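You operate a simulated robot arm through the tools that you are given. There is no shell and no other tool. Be economical: measure what you need, move in short steps, check, and stop when the job is done.

The job below is to be done with a simulated two-armed robot. You get a single attempt, and the scene is never put back.

JOB
Take the rag from the gap between the rigs on the work table and lay it out flat on the clear stretch of the work table.

Only the result counts: the job must be done as asked and must still hold three seconds after the hand-in. Knocking over, shifting, dropping, spilling or breaking anything else fails it.

ROBOT AND FRAMES
Two 6-joint arms with two-finger parallel grippers on one trunk, on a base that drives. Base frame: it is fixed to the floor where the robot stands at the start and does not move with it; the origin is under the middle of the robot, x ahead of it, y to its left, z up. Lengths are in mm, angles in degrees, forces in N, time in s.
The left shoulder is at the start at [60, 187, 1047], the right one opposite. With the tool pointing down near the work surface each hand reaches from about 260 to 620 mm from the robot's upright axis, wherever it stands, measured 20 degrees to its own side. Places, roughly: clear stretch of the work table [600, 1000, 800]. Payload 1.57 kg a hand.
Tool frame (each hand has its own): the origin (TCP) lies between the finger pads and is the grasp point; the fingertips stand 30 mm ahead of it; z points along the fingers, y is the line along which they close. Largest opening 110 mm; finger width 24, thickness 12; the body of the gripper, 48 by 112 mm, starts 78 mm behind the TCP.
Orientation is told as [roll, pitch, yaw] about the base's x, y, z axes, in that order, counted from this pose: with the fingers straight down and closing along the base's y, the tool's x points along the base's -x, its y along +y and its z along -z.

CONTROLS
- The arms move only by the tool drive_tool. It takes "left_motion", "right_motion" or both (then of equal length, played together; a hand with none holds still); each is a list of rows, each a list of 7 numbers: the shift along the tool's x, y, z in units of 30 mm (1.0 is 30 mm), then the turn, a rotation vector about the tool's x, y, z in units of 8 degrees (1.0 is 8 degrees), then the closure in counts, from 0 (fully open) to 255 (shut). In form: [[tx, ty, tz, rx, ry, rz, hand], ...]. A call has 1 to 20 rows; each row shifts and turns the commanded pose from where the row before left it, along the tool's axes as they then stand. A call with a number of a shift or a turn outside -1 to 1 is refused whole. A row lasts 0.2 s, in which the tool goes at most 50 mm and 8.6 degrees; a call with a longer step from one row to the next is refused whole, and so is a gripper value outside its range. Where a pose cannot be reached the arm comes as near as it can. A force on the tool above 40 N (or 10 N above the force at the start of the call, whichever is more), or a blocked arm, ends the call early, and 0.2 s more pass. The fingers move at their own pace (about 153 mm/s each) and stop on an object; they squeeze with about 21 N. The grip force told is the motor's: it shows also when the fingers shut on nothing. Time passes only in rows, and 0.2 s behind the last, so rows that do not move let the fingers close. It gives the time, the measured TCP pose, the force on the tool (base axes), the opening and the grip force at its end, in the units of the frame above (readings bear some noise), with the torque about the TCP (base axes, N m) and any sound that the robot's microphone picked up.
- Cameras (640 x 400 px; columns grow to the right, rows downward): "scene" is now at [9.6, 27.4, 1586.4]; the picture's right is [0.36, -0.93, 0.00], its down [-0.73, -0.28, -0.62] and it looks along [0.57, 0.22, -0.79] (base axes); focal length 287 px, centre (320, 200). "left" rides on the left gripper at [70, -16, -141] in its tool frame; the picture's right is [0.23, 0.97, 0.00], its down [-0.86, 0.20, -0.48] and it looks along [-0.47, 0.11, 0.88] (tool axes); focal length 222 px, centre (320, 200). "right" rides on the right gripper at [70, 16, -141] in its tool frame; the picture's right is [-0.23, 0.97, 0.00], its down [-0.86, -0.20, -0.48] and it looks along [-0.47, -0.11, 0.88] (tool axes); focal length 222 px, centre (320, 200). There is no depth. A picture from a camera that has moved, and an enlarged one, comes with that camera's place and axes in the base frame and with its lens.
- camera(camera): a new picture of that camera. It takes no simulated time.
- raise_lower(by): slides the trunk up (or, below 0, down) by that many mm; the arms and the scene camera ride with it, the base frame stays. It gives what a move gives, with no picture.
- drive_base(legs): drives the robot by 1 to 6 legs, each [ahead, left, turn to the left] in mm, mm and degrees, along the robot's own axes; the way and the turn of a leg run together, so that a leg with both is an arc; at most 1500 mm and 180 degrees a leg. The arms and the cameras ride along, it lands a little off, and it stops where it bumps. It gives what a move gives.
- head_to(pan, tilt): turns the head with the scene camera to pan (to the left, within 86 degrees either way) and tilt (down, from -29 to 69), counted from straight ahead of the robot. It gives what a move gives.
- enlarge(camera, box): a new picture of the part [left, top, right, bottom] of that camera's present view, enlarged. It takes no simulated time.
- close_job(): hands the job in; it is judged then, once.

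Go step by step. Nothing tells you exact positions but the pictures and the camera data: compare them with the known pose of the tool, close in by small moves and look again before you grip or let go. The budget is 120 turns and 108 pictures, counting those below and the enlarged ones. Unless the task says otherwise, let go and move clear before handing in, and close with one line.

The tools are called as a command line: name --argument value ..., lists and objects as JSON in quotes. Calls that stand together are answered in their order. drive_tool: Moves the arms, as the interface text tells. Its arguments: {"type":"object","properties":{"left_motion":{"type":"array"},"right_motion":{"type":"array"}},"required":[]} The other tools are called the same way: raise_lower (by) slides the trunk up or down; drive_base (legs) drives the base; head_to (pan, tilt) turns the head that bears the scene camera; camera (camera) takes a picture; enlarge (camera, box) takes an enlarged picture of a part of a camera's view; close_job () hands the job in.

At the start:

```text
clock: 0.0
left_eef_pos: [273.2, 380.5, 1084.6]
left_ee_rot: [0.0, -0.1, 0.0]
left_ft_force: [0.0, 0.5, -0.3]
left_wrist_torque: [0.03, 0.01, 0.0]
left_width: 109.6
left_gripper_force: 0.1
right_eef_pos: [341.5, 41.3, 1136.7]
right_ee_rot: [0.1, 0.1, 0.0]
right_ft_force: [0.4, 0.3, -0.3]
right_wrist_torque: [-0.02, -0.02, 0.0]
right_width: 109.9
right_gripper_force: 0.0
trunk travel left (down, up): [-675.0, 315.0]
robot x, y, heading: [-1.3, 1.0, 0.1]
head pan, tilt: [21.2, 52.0]
```

scene: 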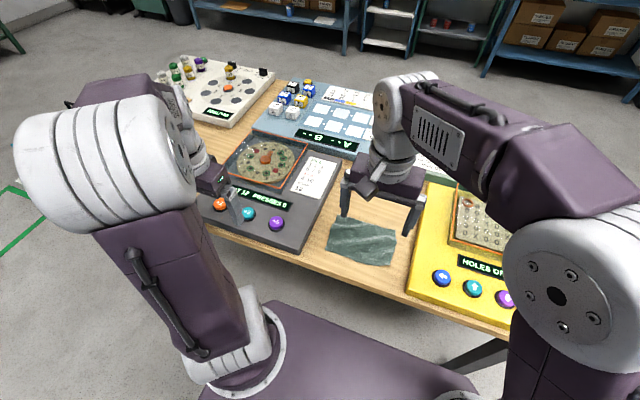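
right: 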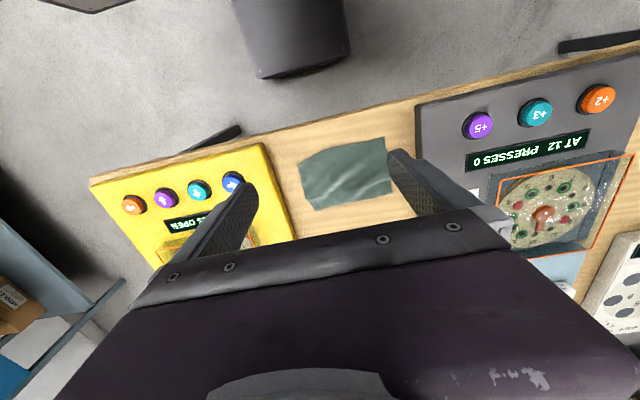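
left: 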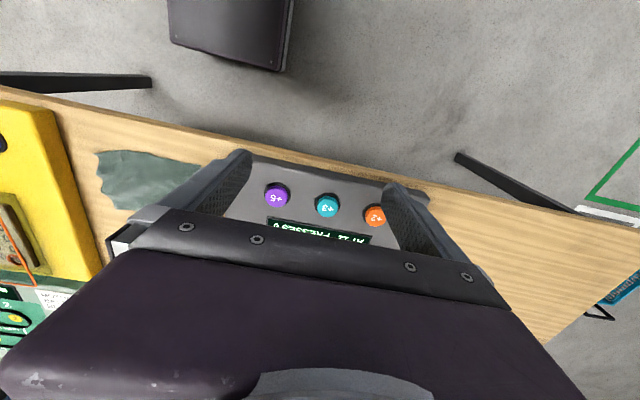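

The rag lies on the table between the gray and yellow rigs, at roughly [470, 66, 800]. I'll look closer at it and at the clear stretch to the left.

enlarge --camera "scene" --box '[290, 180, 450, 280]'

enlarge --camera "right" --box '[240, 100, 440, 225]'

head_to --pan 65 --tilt 40

```text
4.00 times, centred on (370, 230) of scene
camera zoom: at [9.6, 27.4, 1586.4], right [0.36, -0.93, 0.0], down [-0.73, -0.28, -0.62], along [0.57, 0.22, -0.79], focal length 1148 px, centre (120, 80)
```

zoom: 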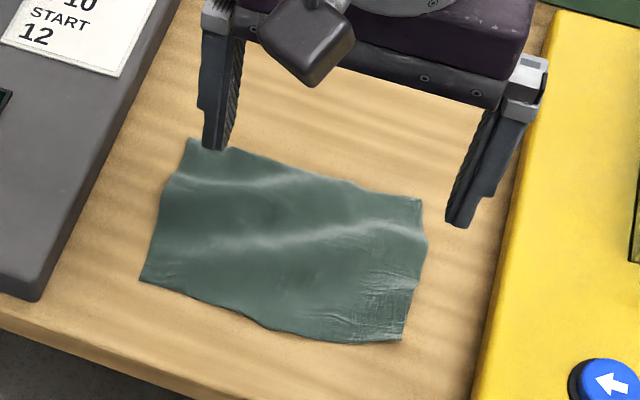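

```text
3.20 times, centred on (340, 162) of right
camera zoom: at [271.9, 58.0, 1278.6], right [0.23, 0.97, 0.0], down [0.86, -0.2, 0.48], along [0.47, -0.11, -0.88], focal length 711 px, centre (256, 320)
```

zoom: 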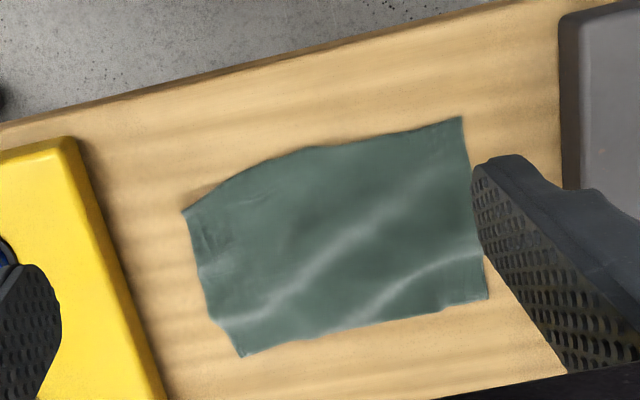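

```text
clock: 1.1
left_eef_pos: [273.9, 380.2, 1084.1]
left_ee_rot: [0.0, 0.1, 0.0]
left_ft_force: [0.0, -0.8, -0.2]
left_wrist_torque: [-0.03, 0.0, 0.0]
left_width: 110.1
left_gripper_force: 0.1
right_eef_pos: [341.7, 40.8, 1137.7]
right_ee_rot: [0.0, 0.0, 0.0]
right_ft_force: [0.2, -0.4, 0.3]
right_wrist_torque: [-0.01, -0.03, 0.0]
right_width: 110.2
right_gripper_force: 0.1
trunk travel left (down, up): [-675.0, 315.0]
robot x, y, heading: [3.4, -2.3, 0.1]
head pan, tilt: [65.0, 40.0]
```

camera --camera "scene"

```text
102 pictures are left
camera scene: at [-24.4, 77.2, 1603.2], right [0.91, -0.42, 0.0], down [-0.27, -0.58, -0.77], along [0.32, 0.69, -0.64], focal length 287 px, centre (320, 200)
```

scene: 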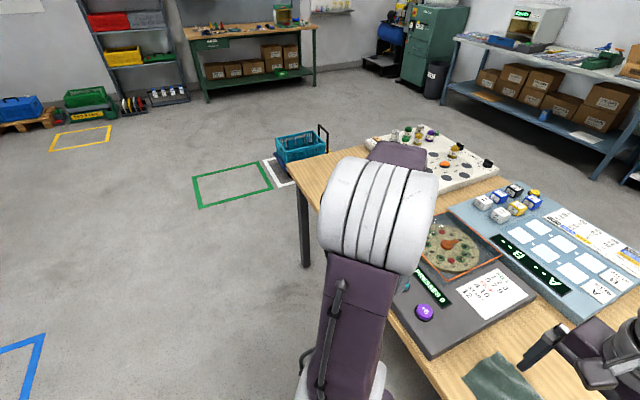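

The rag covers about x 410–557, y −33–170, and the table front edge is near x 345. I'll centre the base on the rag and turn the head to watch it.

drive_base --legs '[[0, 65, 0]]'

head_to --pan 0 --tilt 55

camera --camera "scene"

camera --camera "right"

```text
clock: 2.1
left_eef_pos: [274.1, 441.8, 1085.4]
left_ee_rot: [0.1, 0.0, 0.0]
left_ft_force: [0.3, 0.6, -0.9]
left_wrist_torque: [0.01, 0.04, 0.03]
left_width: 110.1
left_gripper_force: 0.0
right_eef_pos: [341.6, 104.2, 1137.6]
right_ee_rot: [0.1, 0.0, 0.0]
right_ft_force: [0.3, -0.7, 0.0]
right_wrist_torque: [0.01, 0.01, 0.01]
right_width: 109.8
right_gripper_force: 0.1
trunk travel left (down, up): [-675.0, 315.0]
robot x, y, heading: [1.3, 65.8, -0.2]
head pan, tilt: [65.0, 40.0]
```

```text
clock: 3.5
left_eef_pos: [274.4, 444.6, 1083.6]
left_ee_rot: [0.0, 0.0, 0.0]
left_ft_force: [-0.7, -0.7, 0.7]
left_wrist_torque: [0.03, 0.01, -0.01]
left_width: 109.8
left_gripper_force: 0.1
right_eef_pos: [341.3, 105.6, 1137.6]
right_ee_rot: [-0.1, 0.0, 0.0]
right_ft_force: [0.5, 0.3, -0.1]
right_wrist_torque: [0.01, 0.04, 0.01]
right_width: 109.9
right_gripper_force: 0.0
trunk travel left (down, up): [-675.0, 315.0]
robot x, y, heading: [-2.2, 64.8, -0.2]
head pan, tilt: [0.0, 55.0]
```

```text
101 pictures are left
camera scene: at [11.7, 64.4, 1582.6], right [0.0, -1.0, 0.0], down [-0.82, 0.0, -0.57], along [0.57, 0.0, -0.82], focal length 287 px, centre (320, 200)
```

scene: 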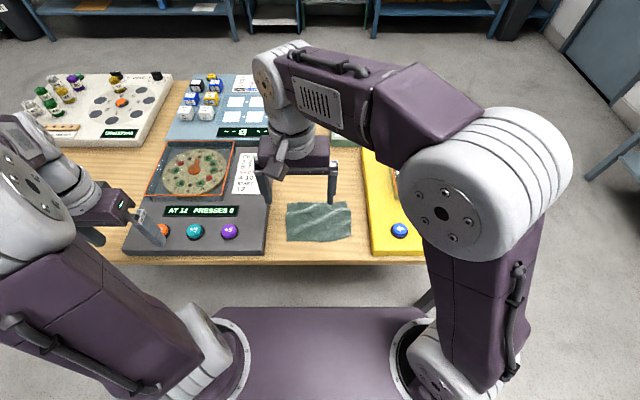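

```text
100 pictures are left
camera right: at [271.9, 122.1, 1278.6], right [0.23, 0.97, 0.0], down [0.86, -0.2, 0.48], along [0.47, -0.11, -0.88], focal length 222 px, centre (320, 200)
```

right: 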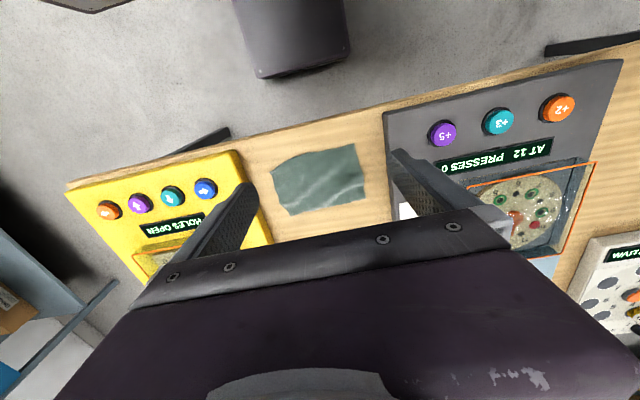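

Both views agree on a table height of about 800, with the rag's near corners at about (409,165) and (420,−28). I'll bring both hands above the near edge with the fingers part-closed.

drive_tool --left_motion '[[-0.49, -0.987, 0, 0, 0, 0, 162], [-0.49, -0.987, 0, 0, 0, 0, 162], [-0.49, -0.987, 0, 0, 0, 0, 162], [-0.49, -0.987, 0, 0, 0, 0, 162], [-0.49, -0.987, 0, 0, 0, 0, 162], [-0.49, -0.987, 0, 0, 0, 0, 162], [-0.49, -0.987, 0, 0, 0, 0, 162], [-0.49, -0.987, 0, 0, 0, 0, 162], [-0.49, -0.987, 0, 0, 0, 0, 162], [-0.49, -0.987, 0, 0, 0, 0, 162], [0, 0, 0.85, 0, 0, 0, 162], [0, 0, 0.85, 0, 0, 0, 162], [0, 0, 0.85, 0, 0, 0, 162], [0, 0, 0.85, 0, 0, 0, 162], [0, 0, 0.85, 0, 0, 0, 162], [0, 0, 0.85, 0, 0, 0, 162]]' --right_motion '[[-0.58, -0.78, 0, 0, 0, 0, 162], [-0.58, -0.78, 0, 0, 0, 0, 162], [-0.58, -0.78, 0, 0, 0, 0, 162], [-0.58, -0.78, 0, 0, 0, 0, 162], [-0.58, -0.78, 0, 0, 0, 0, 162], [0, 0, 0.98, 0, 0, 0, 162], [0, 0, 0.98, 0, 0, 0, 162], [0, 0, 0.98, 0, 0, 0, 162], [0, 0, 0.98, 0, 0, 0, 162], [0, 0, 0.98, 0, 0, 0, 162], [0, 0, 0.98, 0, 0, 0, 162], [0, 0, 0.98, 0, 0, 0, 162], [0, 0, 0, 0, 0, 0, 162], [0, 0, 0, 0, 0, 0, 162], [0, 0, 0, 0, 0, 0, 162], [0, 0, 0, 0, 0, 0, 162]]'

camera --camera "left"

camera --camera "right"

camera --camera "scene"

```text
clock: 6.9
left_eef_pos: [422.6, 148.1, 930.9]
left_ee_rot: [0.0, 0.0, 0.0]
left_ft_force: [0.1, 0.7, -0.4]
left_wrist_torque: [0.0, -0.03, 0.02]
left_width: 40.2
left_gripper_force: 0.1
right_eef_pos: [429.0, -10.8, 931.7]
right_ee_rot: [0.0, 0.0, 0.0]
right_ft_force: [-0.5, -0.2, -0.2]
right_wrist_torque: [-0.02, -0.05, 0.0]
right_width: 40.2
right_gripper_force: 0.1
trunk travel left (down, up): [-675.0, 315.0]
robot x, y, heading: [1.7, 64.1, -0.2]
head pan, tilt: [0.0, 55.0]
```

```text
99 pictures are left
camera left: at [352.6, 131.2, 1072.1], right [-0.23, 0.97, 0.0], down [0.86, 0.2, 0.48], along [0.47, 0.11, -0.88], focal length 222 px, centre (320, 200)
```

left: 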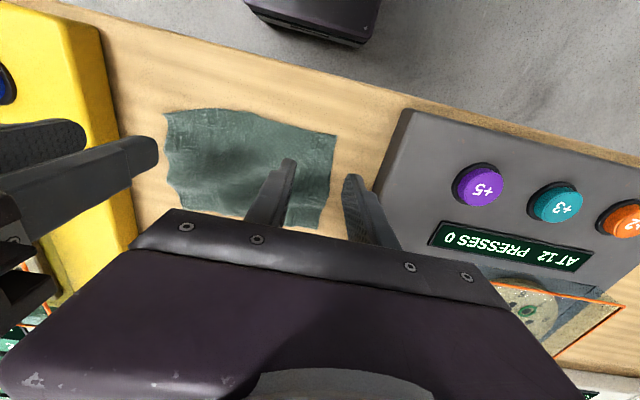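

```text
98 pictures are left
camera right: at [359.6, 5.7, 1072.7], right [0.23, 0.97, 0.0], down [0.86, -0.2, 0.48], along [0.47, -0.11, -0.88], focal length 222 px, centre (320, 200)
```

right: 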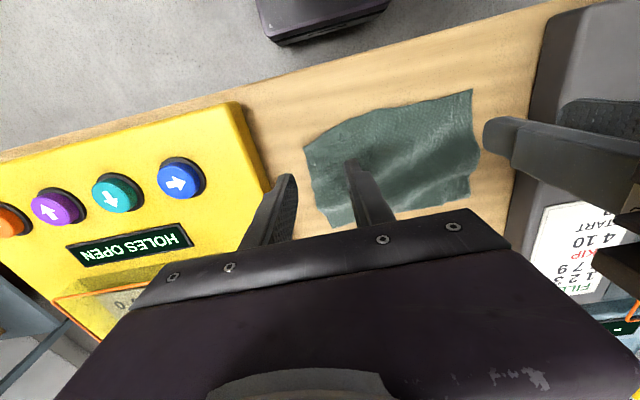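

```text
97 pictures are left
camera scene: at [12.3, 64.0, 1582.6], right [0.0, -1.0, 0.0], down [-0.82, 0.0, -0.57], along [0.57, 0.0, -0.82], focal length 287 px, centre (320, 200)
```

scene: 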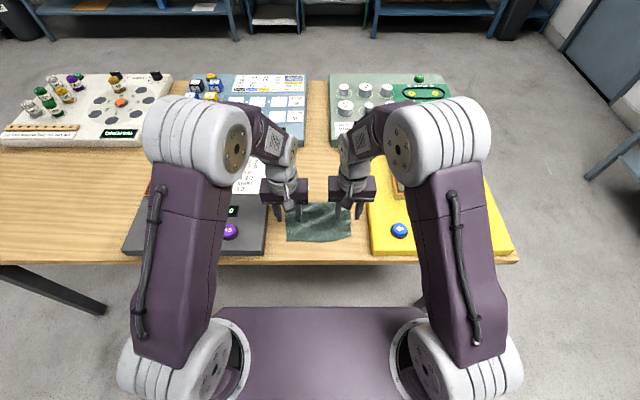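

The views confirm the near edge. I'll shift a few mm so both fingers of each hand come down on the cloth, then descend close to the table.

drive_tool --left_motion '[[0.05, -0.37, 0, 0, 0, 0, 185], [0, 0, 0.8, 0, 0, 0, 185], [0, 0, 0.8, 0, 0, 0, 185], [0, 0, 0.8, 0, 0, 0, 185], [0, 0, 0.6, 0, 0, 0, 185]]' --right_motion '[[-0.1, 0.17, 0, 0, 0, 0, 185], [0, 0, 0.8, 0, 0, 0, 185], [0, 0, 0.8, 0, 0, 0, 185], [0, 0, 0.8, 0, 0, 0, 185], [0, 0, 0.6, 0, 0, 0, 185]]'

enlarge --camera "left" --box '[140, 80, 460, 280]'

enlarge --camera "right" --box '[180, 80, 500, 280]'

```text
clock: 8.1
left_eef_pos: [419.5, 135.5, 840.1]
left_ee_rot: [0.0, 0.0, 0.0]
left_ft_force: [-0.1, 0.5, -0.1]
left_wrist_torque: [-0.02, 0.02, 0.0]
left_width: 30.1
left_gripper_force: 0.1
right_eef_pos: [431.6, -6.5, 841.2]
right_ee_rot: [0.0, 0.0, 0.0]
right_ft_force: [0.3, 0.4, -0.4]
right_wrist_torque: [0.02, 0.01, 0.03]
right_width: 30.0
right_gripper_force: 0.1
trunk travel left (down, up): [-675.0, 315.0]
robot x, y, heading: [-1.3, 62.5, -0.1]
head pan, tilt: [0.0, 55.0]
```

```text
2.00 times, centred on (300, 180) of left
camera zoom: at [350.8, 120.3, 981.7], right [-0.23, 0.97, 0.0], down [0.86, 0.2, 0.48], along [0.47, 0.11, -0.88], focal length 444 px, centre (360, 240)
```

zoom: 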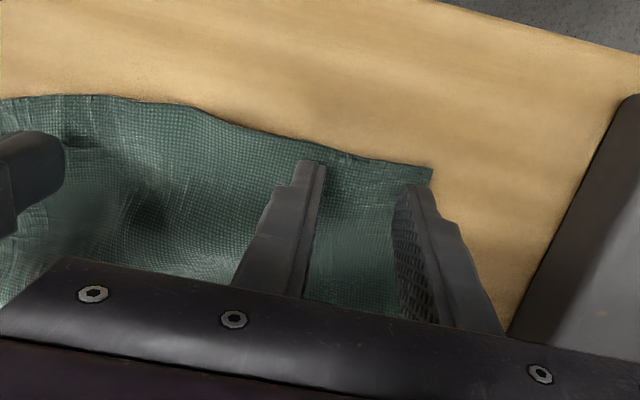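

```text
2.00 times, centred on (340, 180) of right
camera zoom: at [362.8, 10.0, 982.8], right [0.23, 0.97, 0.0], down [0.86, -0.2, 0.48], along [0.47, -0.11, -0.88], focal length 444 px, centre (280, 240)
```

zoom: 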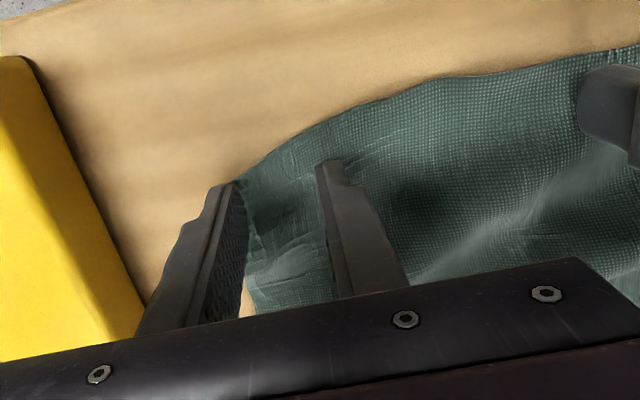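

Fingers straddle the corners, about 10 mm above the cloth. Now I'll descend gently until contact.

drive_tool --left_motion '[[0, 0.03, 0.1, 0, 0, 0, 185], [0, 0, 0.1, 0, 0, 0, 185], [0, 0, 0.07, 0, 0, 0, 185]]' --right_motion '[[0, 0.13, 0.1, 0, 0, 0, 185], [0, 0, 0.1, 0, 0, 0, 185], [0, 0, 0.1, 0, 0, 0, 185]]'

```text
clock: 8.9
left_eef_pos: [418.6, 138.4, 832.0]
left_ee_rot: [0.0, -0.1, 0.1]
left_ft_force: [-0.7, 0.0, -0.9]
left_wrist_torque: [0.01, -0.02, 0.02]
left_width: 30.4
left_gripper_force: 0.0
right_eef_pos: [431.2, -2.6, 831.7]
right_ee_rot: [0.1, -0.1, 0.0]
right_ft_force: [0.3, 0.9, 1.5]
right_wrist_torque: [-0.01, 0.03, -0.04]
right_width: 30.1
right_gripper_force: 0.0
trunk travel left (down, up): [-675.0, 315.0]
robot x, y, heading: [-0.3, 64.6, 0.1]
head pan, tilt: [0.0, 55.0]
```

drive_tool --left_motion '[[0, 0, 0.06, 0, 0, 0, 185], [0, 0, 0.04, 0, 0, 0, 185], [0, 0, 0, 0, 0, 0, 185]]' --right_motion '[[0, 0, 0.04, 0, 0, 0, 185], [0, 0, 0.04, 0, 0, 0, 185], [0, 0, 0, 0, 0, 0, 185]]'

```text
clock: 9.7
left_eef_pos: [418.3, 138.0, 831.8]
left_ee_rot: [0.1, -0.3, 0.0]
left_ft_force: [1.8, 3.0, 23.9]
left_wrist_torque: [0.16, -0.02, -0.01]
left_width: 30.4
left_gripper_force: 0.0
right_eef_pos: [430.4, -2.4, 831.7]
right_ee_rot: [0.1, -0.3, 0.1]
right_ft_force: [0.9, 0.3, 5.7]
right_wrist_torque: [-0.01, -0.03, 0.01]
right_width: 30.3
right_gripper_force: 0.0
trunk travel left (down, up): [-675.0, 315.0]
robot x, y, heading: [-2.5, 64.4, 0.1]
head pan, tilt: [0.0, 55.0]
```

Both are in contact with the table. Now closing slowly.

drive_tool --left_motion '[[0, 0, -0.02, 0, 0, 0, 200], [0, 0, 0, 0, 0, 0, 215], [0, 0, 0, 0, 0, 0, 230], [0, 0, 0, 0, 0, 0, 245], [0, 0, 0, 0, 0, 0, 255], [0, 0, 0, 0, 0, 0, 255]]' --right_motion '[[0, 0, 0.03, 0, 0, 0, 200], [0, 0, 0, 0, 0, 0, 215], [0, 0, 0, 0, 0, 0, 230], [0, 0, 0, 0, 0, 0, 245], [0, 0, 0, 0, 0, 0, 255], [0, 0, 0, 0, 0, 0, 255]]'

enlarge --camera "left" --box '[140, 80, 460, 280]'

enlarge --camera "right" --box '[180, 80, 500, 280]'

```text
clock: 11.1
left_eef_pos: [417.3, 137.6, 831.7]
left_ee_rot: [-0.1, -0.3, 0.0]
left_ft_force: [3.9, -24.6, 4.5]
left_wrist_torque: [-0.72, -0.05, 0.14]
left_width: 2.5
left_gripper_force: 21.3
right_eef_pos: [430.3, -1.5, 831.4]
right_ee_rot: [0.1, -0.3, 0.0]
right_ft_force: [-1.5, 24.9, 30.3]
right_wrist_torque: [0.74, 0.24, -0.09]
right_width: 3.4
right_gripper_force: 21.0
trunk travel left (down, up): [-675.0, 315.0]
robot x, y, heading: [0.1, 61.8, -0.3]
head pan, tilt: [0.0, 55.0]
```

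```text
2.00 times, centred on (300, 180) of left
camera zoom: at [347.3, 121.0, 972.8], right [-0.23, 0.97, 0.0], down [0.85, 0.2, 0.48], along [0.47, 0.11, -0.88], focal length 444 px, centre (360, 240)
```

zoom: 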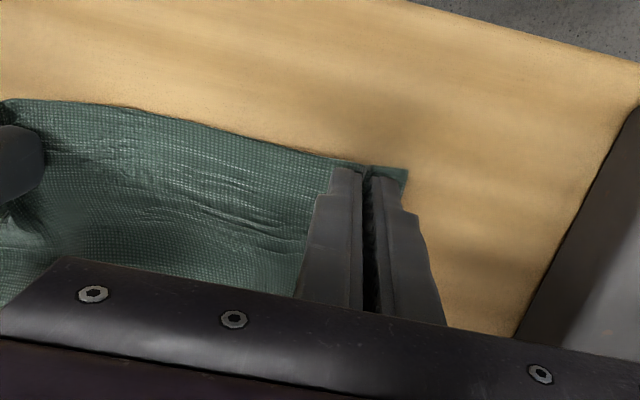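

```text
2.00 times, centred on (340, 180) of right
camera zoom: at [359.8, 14.8, 972.6], right [0.23, 0.97, 0.0], down [0.85, -0.2, 0.48], along [0.47, -0.11, -0.88], focal length 444 px, centre (280, 240)
```

zoom: 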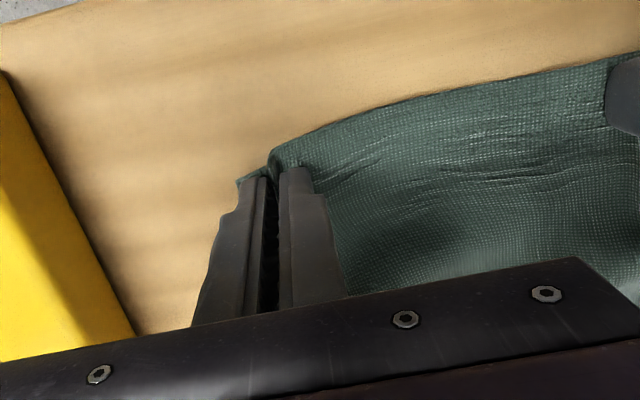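

Both pinches hold cloth (2.5 and 3.4 mm) and the edge between them is taut. I'll ease the hands together slightly and lift.

drive_tool --left_motion '[[0, -0.1, -0.05, 0, 0, 0, 255], [0, -0.1, -0.2, 0, 0, 0, 255], [0, 0, -0.5, 0, 0, 0, 255], [0, 0, -0.5, 0, 0, 0, 255], [0, 0, -0.5, 0, 0, 0, 255], [0, 0, -0.5, 0, 0, 0, 255]]' --right_motion '[[0, 0.1, -0.05, 0, 0, 0, 255], [0, 0.1, -0.2, 0, 0, 0, 255], [0, 0, -0.5, 0, 0, 0, 255], [0, 0, -0.5, 0, 0, 0, 255], [0, 0, -0.5, 0, 0, 0, 255], [0, 0, -0.5, 0, 0, 0, 255]]'

camera --camera "left"

camera --camera "scene"

```text
clock: 12.5
left_eef_pos: [418.9, 131.9, 897.6]
left_ee_rot: [0.0, 0.0, 0.1]
left_ft_force: [-1.3, 0.0, -1.1]
left_wrist_torque: [0.03, 0.01, 0.03]
left_width: 2.4
left_gripper_force: 21.2
right_eef_pos: [431.7, 2.7, 897.7]
right_ee_rot: [0.0, 0.0, 0.0]
right_ft_force: [0.2, -0.3, 0.5]
right_wrist_torque: [0.0, 0.03, -0.01]
right_width: 2.4
right_gripper_force: 21.1
trunk travel left (down, up): [-675.0, 315.0]
robot x, y, heading: [2.8, 64.4, 0.1]
head pan, tilt: [0.0, 55.0]
```

```text
92 pictures are left
camera left: at [348.9, 115.3, 1038.5], right [-0.23, 0.97, 0.0], down [0.85, 0.2, 0.48], along [0.47, 0.11, -0.88], focal length 222 px, centre (320, 200)
```

left: 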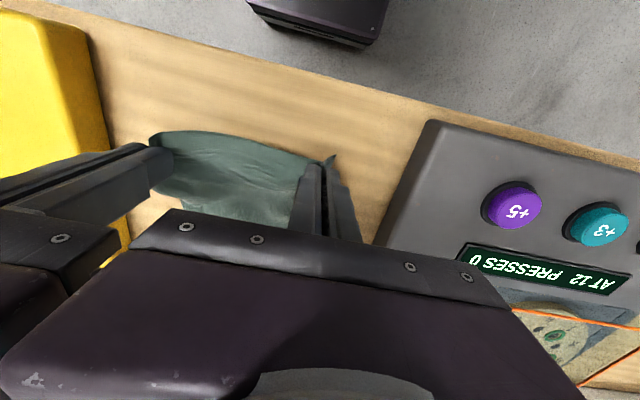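

```text
91 pictures are left
camera scene: at [10.7, 63.9, 1582.5], right [0.0, -1.0, 0.0], down [-0.82, 0.0, -0.57], along [0.57, 0.0, -0.82], focal length 287 px, centre (320, 200)
```

scene: 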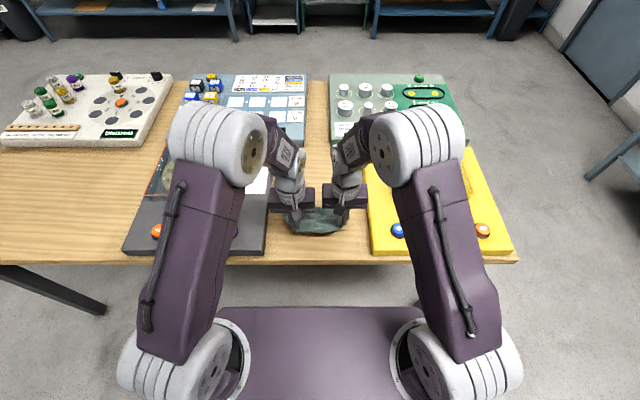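

The rag is lifted cleanly between both hands. I'll raise the trunk 200 mm to clear the rigs, then drive left.

raise_lower --by 200

camera --camera "scene"

```text
clock: 14.6
left_eef_pos: [419.3, 132.1, 1096.7]
left_ee_rot: [0.0, -0.1, 0.0]
left_ft_force: [-0.3, 0.5, -1.2]
left_wrist_torque: [0.03, 0.05, 0.0]
left_width: 3.0
left_gripper_force: 21.3
right_eef_pos: [432.6, 2.4, 1097.4]
right_ee_rot: [0.0, 0.0, 0.0]
right_ft_force: [-0.4, 0.3, -1.1]
right_wrist_torque: [-0.03, -0.01, -0.02]
right_width: 2.5
right_gripper_force: 21.0
trunk travel left (down, up): [-875.0, 115.0]
robot x, y, heading: [1.8, 66.3, 0.1]
head pan, tilt: [0.0, 55.0]
```

```text
90 pictures are left
camera scene: at [11.8, 64.0, 1782.5], right [0.0, -1.0, 0.0], down [-0.82, 0.0, -0.57], along [0.57, 0.0, -0.82], focal length 287 px, centre (320, 200)
```

scene: 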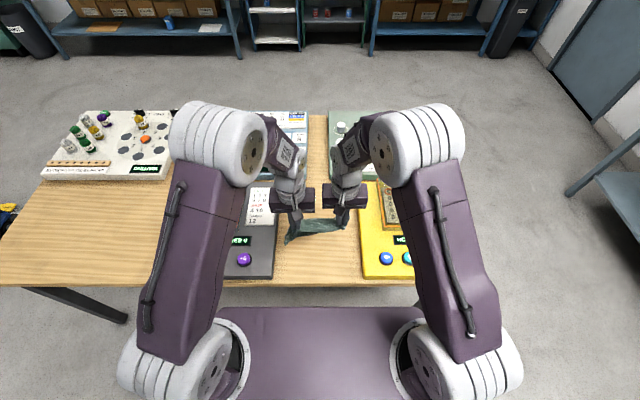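

The clear stretch spans about x 350–800, y 650–1300. I'll drive left about 920 mm.

drive_base --legs '[[0, 920, 0]]'

camera --camera "scene"

camera --camera "left"

```text
clock: 19.4
left_eef_pos: [420.5, 1035.9, 1096.2]
left_ee_rot: [0.0, 0.0, -0.1]
left_ft_force: [0.1, -0.3, -0.8]
left_wrist_torque: [0.03, 0.0, 0.0]
left_width: 2.2
left_gripper_force: 21.2
right_eef_pos: [431.6, 906.2, 1096.5]
right_ee_rot: [0.0, 0.0, -0.2]
right_ft_force: [0.5, -0.4, -1.1]
right_wrist_torque: [-0.01, -0.02, 0.05]
right_width: 2.4
right_gripper_force: 21.0
trunk travel left (down, up): [-875.0, 115.0]
robot x, y, heading: [4.7, 965.9, -0.1]
head pan, tilt: [0.0, 55.0]
```

```text
89 pictures are left
camera scene: at [12.9, 968.3, 1782.6], right [0.0, -1.0, 0.0], down [-0.82, 0.0, -0.57], along [0.57, 0.0, -0.82], focal length 287 px, centre (320, 200)
```

scene: 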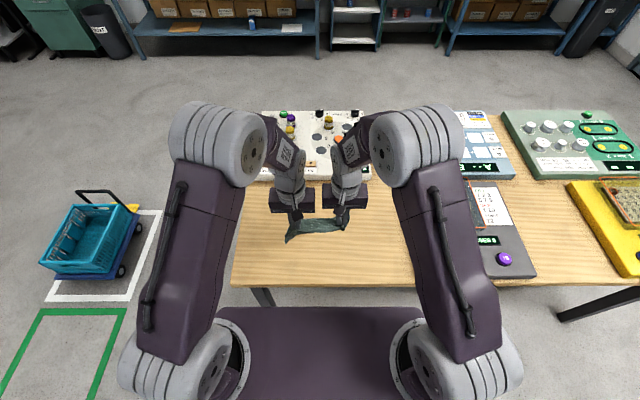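

```text
88 pictures are left
camera left: at [351.0, 1018.8, 1238.1], right [-0.22, 0.97, 0.0], down [0.86, 0.2, 0.48], along [0.47, 0.11, -0.88], focal length 222 px, centre (320, 200)
```

left: 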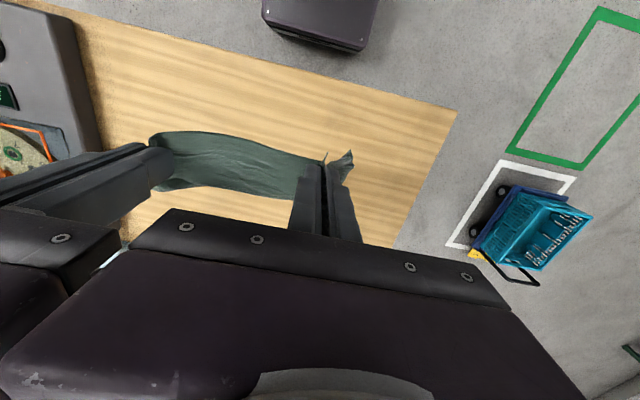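

The clear stretch is x 340–800, y 646–1273, so y 971 is well centred. I'll drive forward 60 mm to get more reach, then move the hands ahead to x≈630 still high up.

drive_base --legs '[[60, 0, 0]]'

drive_tool --left_motion '[[-0.5, 0, 0.3, 0, 0, 0, 255], [-0.5, 0, 0.3, 0, 0, 0, 255], [-0.5, 0, 0.3, 0, 0, 0, 255], [-0.5, 0, 0.3, 0, 0, 0, 255], [-0.5, 0, 0.3, 0, 0, 0, 255], [-0.5, 0, 0.3, 0, 0, 0, 255], [-0.5, 0, 0.3, 0, 0, 0, 255], [-0.5, 0, 0.3, 0, 0, 0, 255], [-0.5, 0, 0.3, 0, 0, 0, 255], [-0.5, 0, 0.3, 0, 0, 0, 255]]' --right_motion '[[-0.46, 0, 0.3, 0, 0, 0, 255], [-0.46, 0, 0.3, 0, 0, 0, 255], [-0.46, 0, 0.3, 0, 0, 0, 255], [-0.46, 0, 0.3, 0, 0, 0, 255], [-0.46, 0, 0.3, 0, 0, 0, 255], [-0.46, 0, 0.3, 0, 0, 0, 255], [-0.46, 0, 0.3, 0, 0, 0, 255], [-0.46, 0, 0.3, 0, 0, 0, 255], [-0.46, 0, 0.3, 0, 0, 0, 255], [-0.46, 0, 0.3, 0, 0, 0, 255]]'

camera --camera "scene"

```text
clock: 20.4
left_eef_pos: [472.2, 1035.5, 1099.8]
left_ee_rot: [0.0, -0.3, -0.2]
left_ft_force: [-1.0, -0.6, 0.8]
left_wrist_torque: [0.01, -0.04, 0.01]
left_width: 2.3
left_gripper_force: 20.8
right_eef_pos: [484.2, 906.4, 1100.1]
right_ee_rot: [0.0, -0.4, -0.3]
right_ft_force: [-0.8, 0.4, 0.0]
right_wrist_torque: [0.0, -0.09, 0.03]
right_width: 2.6
right_gripper_force: 21.2
trunk travel left (down, up): [-875.0, 115.0]
robot x, y, heading: [58.3, 969.8, 0.0]
head pan, tilt: [0.0, 55.0]
```

```text
clock: 22.6
left_eef_pos: [631.5, 1035.2, 1004.7]
left_ee_rot: [-0.1, 0.1, -0.2]
left_ft_force: [0.2, -0.2, 0.2]
left_wrist_torque: [-0.01, 0.03, -0.02]
left_width: 2.2
left_gripper_force: 20.6
right_eef_pos: [631.8, 907.3, 1005.1]
right_ee_rot: [0.0, 0.1, -0.1]
right_ft_force: [0.0, 0.9, -0.5]
right_wrist_torque: [-0.02, -0.01, -0.02]
right_width: 2.4
right_gripper_force: 21.1
trunk travel left (down, up): [-875.0, 115.0]
robot x, y, heading: [60.7, 971.1, -0.1]
head pan, tilt: [0.0, 55.0]
```

```text
87 pictures are left
camera scene: at [74.4, 969.3, 1782.6], right [0.0, -1.0, 0.0], down [-0.82, 0.0, -0.57], along [0.57, 0.0, -0.82], focal length 287 px, centre (320, 200)
```

scene: 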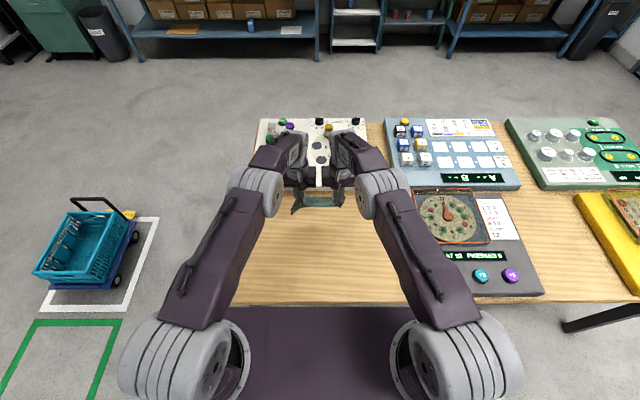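

Hands are at x 631, y 907/1035, with the rag hanging. I'll spread 6 mm to take up slack and lower until the bottom hem is near the table.

drive_tool --left_motion '[[0, 0.1, 0.3, 0, 0, 0, 255], [0, 0, 0.3, 0, 0, 0, 255], [0, 0, 0.3, 0, 0, 0, 255], [0, 0, 0.3, 0, 0, 0, 255], [0, 0, 0, 0, 0, 0, 255]]' --right_motion '[[0, -0.1, 0.3, 0, 0, 0, 255], [0, 0, 0.3, 0, 0, 0, 255], [0, 0, 0.3, 0, 0, 0, 255], [0, 0, 0.3, 0, 0, 0, 255], [0, 0, 0, 0, 0, 0, 255]]'

enlarge --camera "scene" --box '[240, 150, 400, 250]'

camera --camera "left"

camera --camera "right"

```text
clock: 23.8
left_eef_pos: [629.5, 1038.7, 970.3]
left_ee_rot: [0.0, -0.1, -0.3]
left_ft_force: [-0.3, -5.7, -0.6]
left_wrist_torque: [-0.19, 0.0, 0.05]
left_width: 2.4
left_gripper_force: 21.0
right_eef_pos: [628.9, 903.8, 971.3]
right_ee_rot: [0.0, 0.0, -0.3]
right_ft_force: [0.2, 5.6, -0.6]
right_wrist_torque: [0.16, 0.01, -0.05]
right_width: 2.4
right_gripper_force: 21.7
trunk travel left (down, up): [-875.0, 115.0]
robot x, y, heading: [60.6, 969.1, -0.3]
head pan, tilt: [0.0, 55.0]
```

```text
4.00 times, centred on (320, 200) of scene
camera zoom: at [72.4, 969.3, 1782.6], right [0.0, -1.0, 0.0], down [-0.82, 0.0, -0.57], along [0.57, 0.0, -0.82], focal length 1148 px, centre (320, 200)
```

zoom: 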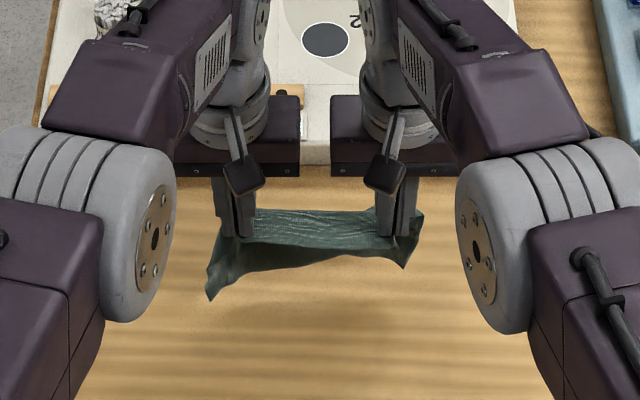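

```text
85 pictures are left
camera left: at [560.7, 1022.1, 1111.7], right [-0.22, 0.97, 0.0], down [0.86, 0.2, 0.48], along [0.47, 0.11, -0.88], focal length 222 px, centre (320, 200)
```

left: 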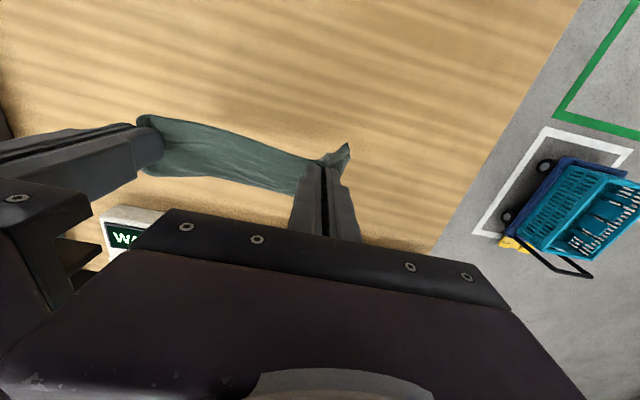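

```text
84 pictures are left
camera right: at [560.4, 920.3, 1112.9], right [0.23, 0.97, 0.0], down [0.85, -0.2, 0.48], along [0.47, -0.11, -0.88], focal length 222 px, centre (320, 200)
```

right: 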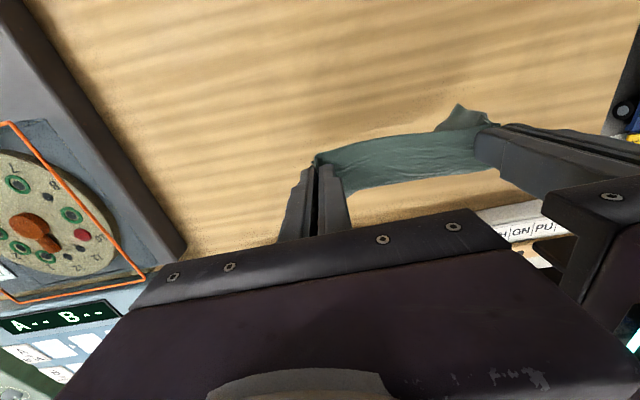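

The rag hangs with its hem near the table and the lower left corner curls a little towards the robot. I'll touch the hem down and trail the hands back towards the robot while lowering, which should pull the curl open, and check halfway.

drive_tool --left_motion '[[0, 0, 0.22, 0, 0, 0, 255], [0, 0, 0.22, 0, 0, 0, 255], [0.38, 0, 0.03, 0, 0, 0, 255], [0.38, 0, 0.03, 0, 0, 0, 255], [0.38, 0, 0.07, 0, 0, 0, 255], [0.38, 0, 0.07, 0, 0, 0, 255], [0.37, 0, 0.13, 0, 0, 0, 255], [0.37, 0, 0.13, 0, 0, 0, 255], [0.34, 0, 0.18, 0, 0, 0, 255], [0.34, 0, 0.18, 0, 0, 0, 255], [0.31, 0, 0.22, 0, 0, 0, 255], [0.31, 0, 0.22, 0, 0, 0, 255]]' --right_motion '[[0, 0, 0.22, 0, 0, 0, 255], [0, 0, 0.22, 0, 0, 0, 255], [0.38, 0, 0.03, 0, 0, 0, 255], [0.38, 0, 0.03, 0, 0, 0, 255], [0.38, 0, 0.07, 0, 0, 0, 255], [0.38, 0, 0.07, 0, 0, 0, 255], [0.37, 0, 0.13, 0, 0, 0, 255], [0.37, 0, 0.13, 0, 0, 0, 255], [0.34, 0, 0.18, 0, 0, 0, 255], [0.34, 0, 0.18, 0, 0, 0, 255], [0.31, 0, 0.22, 0, 0, 0, 255], [0.31, 0, 0.22, 0, 0, 0, 255]]'

enlarge --camera "scene" --box '[240, 160, 400, 260]'

camera --camera "left"

camera --camera "right"

```text
clock: 26.4
left_eef_pos: [522.8, 1037.5, 919.8]
left_ee_rot: [0.0, 0.0, -0.3]
left_ft_force: [-0.5, -8.9, 0.2]
left_wrist_torque: [-0.25, 0.02, 0.02]
left_width: 2.3
left_gripper_force: 21.3
right_eef_pos: [516.5, 901.6, 921.0]
right_ee_rot: [0.0, 0.0, -0.3]
right_ft_force: [0.2, 9.6, 1.1]
right_wrist_torque: [0.25, -0.01, -0.06]
right_width: 2.3
right_gripper_force: 21.0
right hand out of reach, approached as far as the arm can: row 2
trunk travel left (down, up): [-875.0, 115.0]
robot x, y, heading: [58.5, 974.7, -0.1]
head pan, tilt: [0.0, 55.0]
```

```text
4.00 times, centred on (320, 210) of scene
camera zoom: at [71.7, 969.2, 1782.6], right [0.0, -1.0, 0.0], down [-0.82, 0.0, -0.57], along [0.57, 0.0, -0.82], focal length 1148 px, centre (320, 160)
```

zoom: 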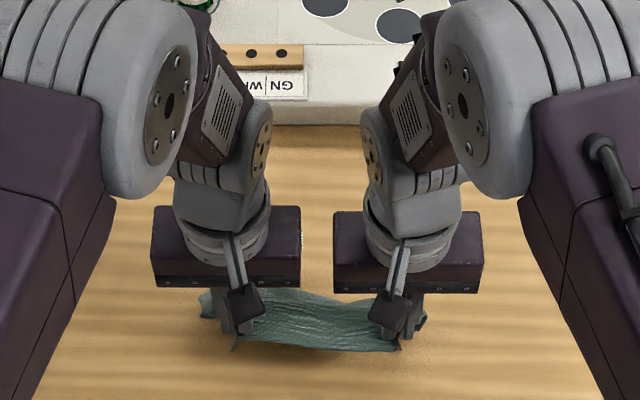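

```text
82 pictures are left
camera left: at [452.8, 1021.4, 1062.4], right [-0.22, 0.97, 0.0], down [0.86, 0.2, 0.48], along [0.47, 0.11, -0.88], focal length 222 px, centre (320, 200)
```

left: 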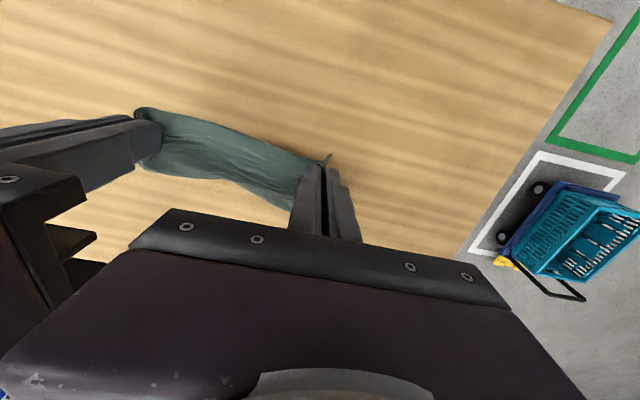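

```text
81 pictures are left
camera right: at [447.3, 918.5, 1063.0], right [0.23, 0.97, 0.0], down [0.85, -0.2, 0.48], along [0.47, -0.11, -0.88], focal length 222 px, centre (320, 200)
```

right: 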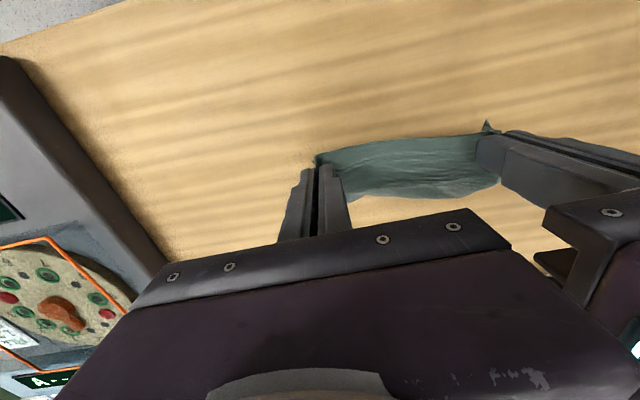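

The hem is now trailing correctly on the table at x≈600 with both corners turned out. Continuing the lay-down to just above the table.

drive_tool --left_motion '[[0.5, 0, 0.27, 0, 0, 0, 255], [0.43, 0, 0.27, 0, 0, 0, 255], [0.37, 0, 0.28, 0, 0, 0, 255], [0.3, 0, 0.28, 0, 0, 0, 255], [0.23, 0, 0.28, 0, 0, 0, 255], [0.17, 0, 0.28, 0, 0, 0, 255], [0.15, 0, 0.28, 0, 0, 0, 255], [0.12, 0, 0.28, 0, 0, 0, 255], [0.1, 0, 0.28, 0, 0, 0, 255], [0.1, 0, 0.28, 0, 0, 0, 255], [0.1, 0, 0, 0, 0, 0, 255]]' --right_motion '[[0.4, 0, 0.27, 0, 0, 0, 255], [0.36, 0, 0.27, 0, 0, 0, 255], [0.34, 0, 0.28, 0, 0, 0, 255], [0.3, 0, 0.28, 0, 0, 0, 255], [0.23, 0, 0.28, 0, 0, 0, 255], [0.17, 0, 0.28, 0, 0, 0, 255], [0.15, 0, 0.28, 0, 0, 0, 255], [0.12, 0, 0.28, 0, 0, 0, 255], [0.1, 0, 0.28, 0, 0, 0, 255], [0.1, 0, 0.28, 0, 0, 0, 255], [0.1, 0, 0, 0, 0, 0, 255]]'

enlarge --camera "scene" --box '[240, 170, 400, 270]'

camera --camera "left"

camera --camera "right"

```text
clock: 28.8
left_eef_pos: [446.0, 1039.1, 836.5]
left_ee_rot: [0.0, -0.1, -0.4]
left_ft_force: [0.0, -6.2, 0.0]
left_wrist_torque: [-0.22, -0.02, 0.05]
left_width: 2.6
left_gripper_force: 20.6
right_eef_pos: [447.2, 903.6, 838.4]
right_ee_rot: [0.1, 0.0, -0.2]
right_ft_force: [0.7, 6.9, 0.0]
right_wrist_torque: [0.19, 0.03, 0.0]
right_width: 2.3
right_gripper_force: 21.2
trunk travel left (down, up): [-875.0, 115.0]
robot x, y, heading: [61.7, 969.4, -0.1]
head pan, tilt: [0.0, 55.0]
```

```text
4.00 times, centred on (320, 220) of scene
camera zoom: at [71.7, 969.3, 1782.6], right [0.0, -1.0, 0.0], down [-0.82, 0.0, -0.57], along [0.57, 0.0, -0.82], focal length 1148 px, centre (320, 120)
```

zoom: 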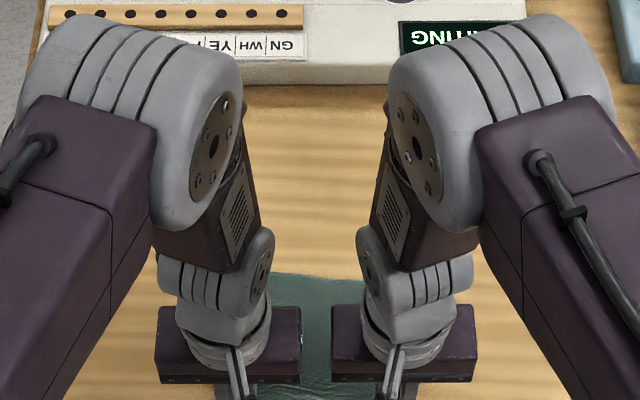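

```text
79 pictures are left
camera left: at [376.4, 1022.2, 977.7], right [-0.22, 0.97, 0.0], down [0.86, 0.2, 0.48], along [0.47, 0.11, -0.88], focal length 222 px, centre (320, 200)
```

left: 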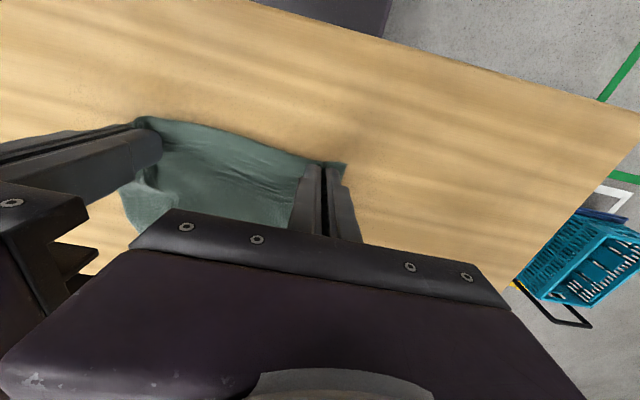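

```text
78 pictures are left
camera right: at [376.9, 920.1, 980.2], right [0.23, 0.97, 0.0], down [0.85, -0.2, 0.48], along [0.47, -0.11, -0.88], focal length 222 px, centre (320, 200)
```

right: 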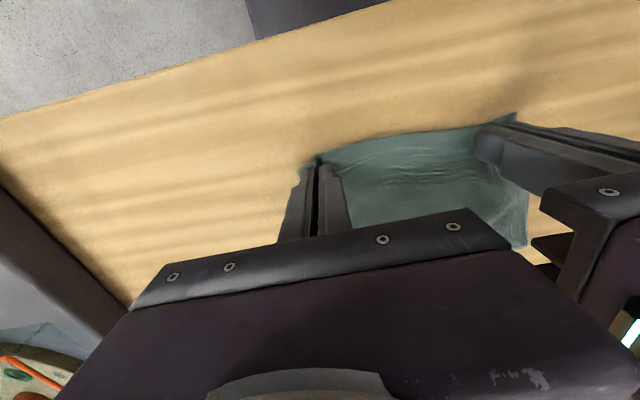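

The rag is stretched out with the hands just above the table. I'll lower the last few mm, open slowly to spread the pinches, then lift straight up.

drive_tool --left_motion '[[0, 0, 0.09, 0, 0, 0, 255], [0, 0, 0.06, 0, 0, 0, 255], [0, 0, 0, 0, 0, 0, 245], [0, 0, 0, 0, 0, 0, 230], [0, 0, 0, 0, 0, 0, 215], [0, 0, 0, 0, 0, 0, 200], [0, 0, 0, 0, 0, 0, 185], [0, 0, 0, 0, 0, 0, 185]]' --right_motion '[[0, 0, 0.12, 0, 0, 0, 255], [0, 0, 0.1, 0, 0, 0, 255], [0, 0, 0, 0, 0, 0, 245], [0, 0, 0, 0, 0, 0, 230], [0, 0, 0, 0, 0, 0, 215], [0, 0, 0, 0, 0, 0, 200], [0, 0, 0, 0, 0, 0, 185], [0, 0, 0, 0, 0, 0, 185]]'

camera --camera "left"

camera --camera "right"

```text
clock: 30.6
left_eef_pos: [445.8, 1038.7, 831.6]
left_ee_rot: [-0.1, -0.1, -0.3]
left_ft_force: [-0.8, 0.4, 1.8]
left_wrist_torque: [-0.01, 0.01, 0.01]
left_width: 29.0
left_gripper_force: 0.0
right_eef_pos: [445.6, 902.8, 833.2]
right_ee_rot: [-0.1, 0.0, -0.2]
right_ft_force: [-0.3, -0.2, -0.1]
right_wrist_torque: [0.03, 0.0, 0.0]
right_width: 29.8
right_gripper_force: 0.1
trunk travel left (down, up): [-875.0, 115.0]
robot x, y, heading: [63.6, 969.4, -0.1]
head pan, tilt: [0.0, 55.0]
```

```text
77 pictures are left
camera left: at [376.3, 1022.6, 973.3], right [-0.22, 0.97, 0.0], down [0.86, 0.2, 0.48], along [0.47, 0.11, -0.88], focal length 222 px, centre (320, 200)
```

left: 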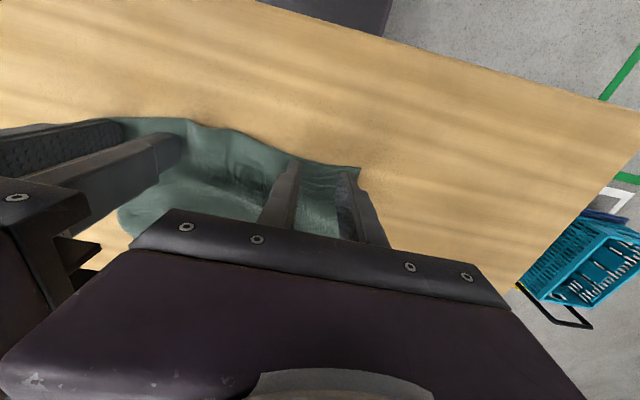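

```text
76 pictures are left
camera right: at [376.5, 919.7, 973.6], right [0.23, 0.97, 0.0], down [0.85, -0.2, 0.48], along [0.47, -0.11, -0.88], focal length 222 px, centre (320, 200)
```

right: 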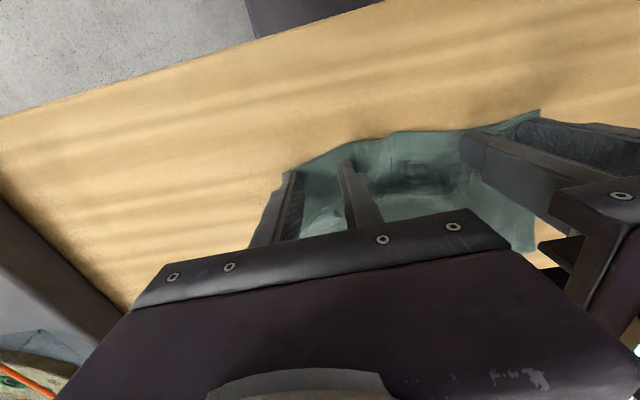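

Pinches have opened out. Lifting straight up, then spreading the hands apart to look.

drive_tool --left_motion '[[0, 0, -0.3, 0, 0, 0, 185], [0, 0, -0.5, 0, 0, 0, 185], [0, 0, -0.9, 0, 0, 0, 185], [0, 0, -0.9, 0, 0, 0, 185], [0, 0, -0.9, 0, 0, 0, 185], [0, 0, -0.9, 0, 0, 0, 185], [0, 0.9, 0, 0, 0, 0, 185], [0, 0.9, 0, 0, 0, 0, 185], [0, 0.9, 0, 0, 0, 0, 185], [0, 0.9, 0, 0, 0, 0, 185], [0, 0.9, 0, 0, 0, 0, 185]]' --right_motion '[[0, 0, -0.3, 0, 0, 0, 185], [0, 0, -0.5, 0, 0, 0, 185], [0, 0, -0.9, 0, 0, 0, 185], [0, 0, -0.9, 0, 0, 0, 185], [0, 0, -0.9, 0, 0, 0, 185], [0, 0, -0.9, 0, 0, 0, 185], [0, -0.9, 0, 0, 0, 0, 185], [0, -0.9, 0, 0, 0, 0, 185], [0, -0.9, 0, 0, 0, 0, 185], [0, -0.9, 0, 0, 0, 0, 185], [0, -0.9, 0, 0, 0, 0, 185]]'

enlarge --camera "scene" --box '[240, 170, 400, 270]'

camera --camera "left"

camera --camera "right"

```text
clock: 33.0
left_eef_pos: [447.5, 1172.4, 964.0]
left_ee_rot: [0.0, 0.0, -0.3]
left_ft_force: [0.9, -0.7, -0.6]
left_wrist_torque: [-0.02, -0.01, 0.01]
left_width: 30.0
left_gripper_force: 0.1
right_eef_pos: [446.1, 765.8, 961.5]
right_ee_rot: [0.0, -0.1, -0.1]
right_ft_force: [-1.0, -0.7, 0.3]
right_wrist_torque: [-0.01, 0.01, -0.02]
right_width: 30.1
right_gripper_force: 0.1
trunk travel left (down, up): [-875.0, 115.0]
robot x, y, heading: [61.6, 968.2, -0.2]
head pan, tilt: [0.0, 55.0]
```

```text
4.00 times, centred on (320, 220) of scene
camera zoom: at [72.2, 969.2, 1782.6], right [0.0, -1.0, 0.0], down [-0.82, 0.0, -0.57], along [0.57, 0.0, -0.82], focal length 1148 px, centre (320, 120)
```

zoom: 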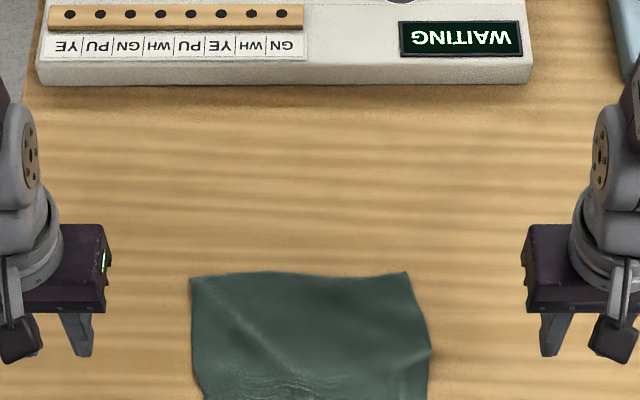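

```text
74 pictures are left
camera left: at [377.9, 1157.5, 1105.6], right [-0.22, 0.97, 0.0], down [0.86, 0.2, 0.48], along [0.47, 0.11, -0.88], focal length 222 px, centre (320, 200)
```

left: 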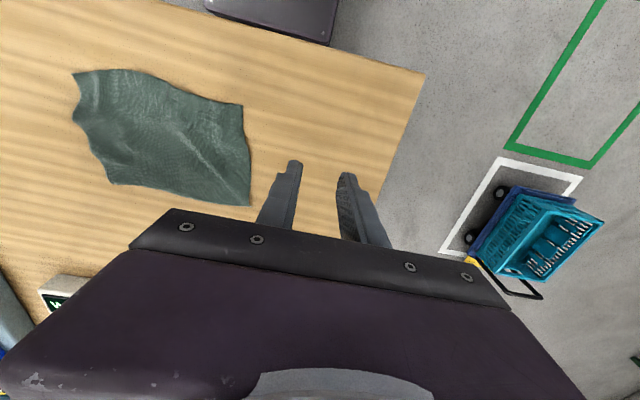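

```text
73 pictures are left
camera right: at [377.8, 783.6, 1103.8], right [0.23, 0.97, 0.0], down [0.85, -0.2, 0.48], along [0.47, -0.11, -0.88], focal length 222 px, centre (320, 200)
```

right: 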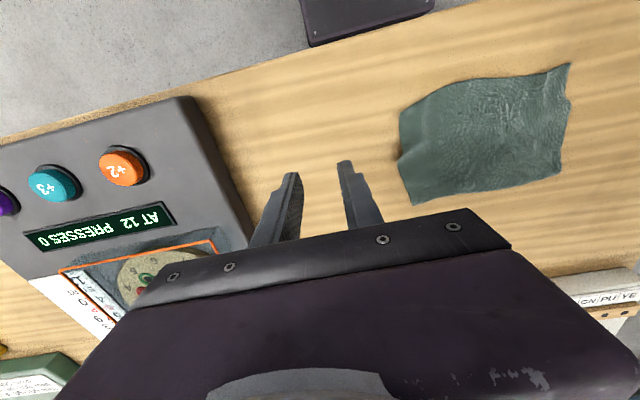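

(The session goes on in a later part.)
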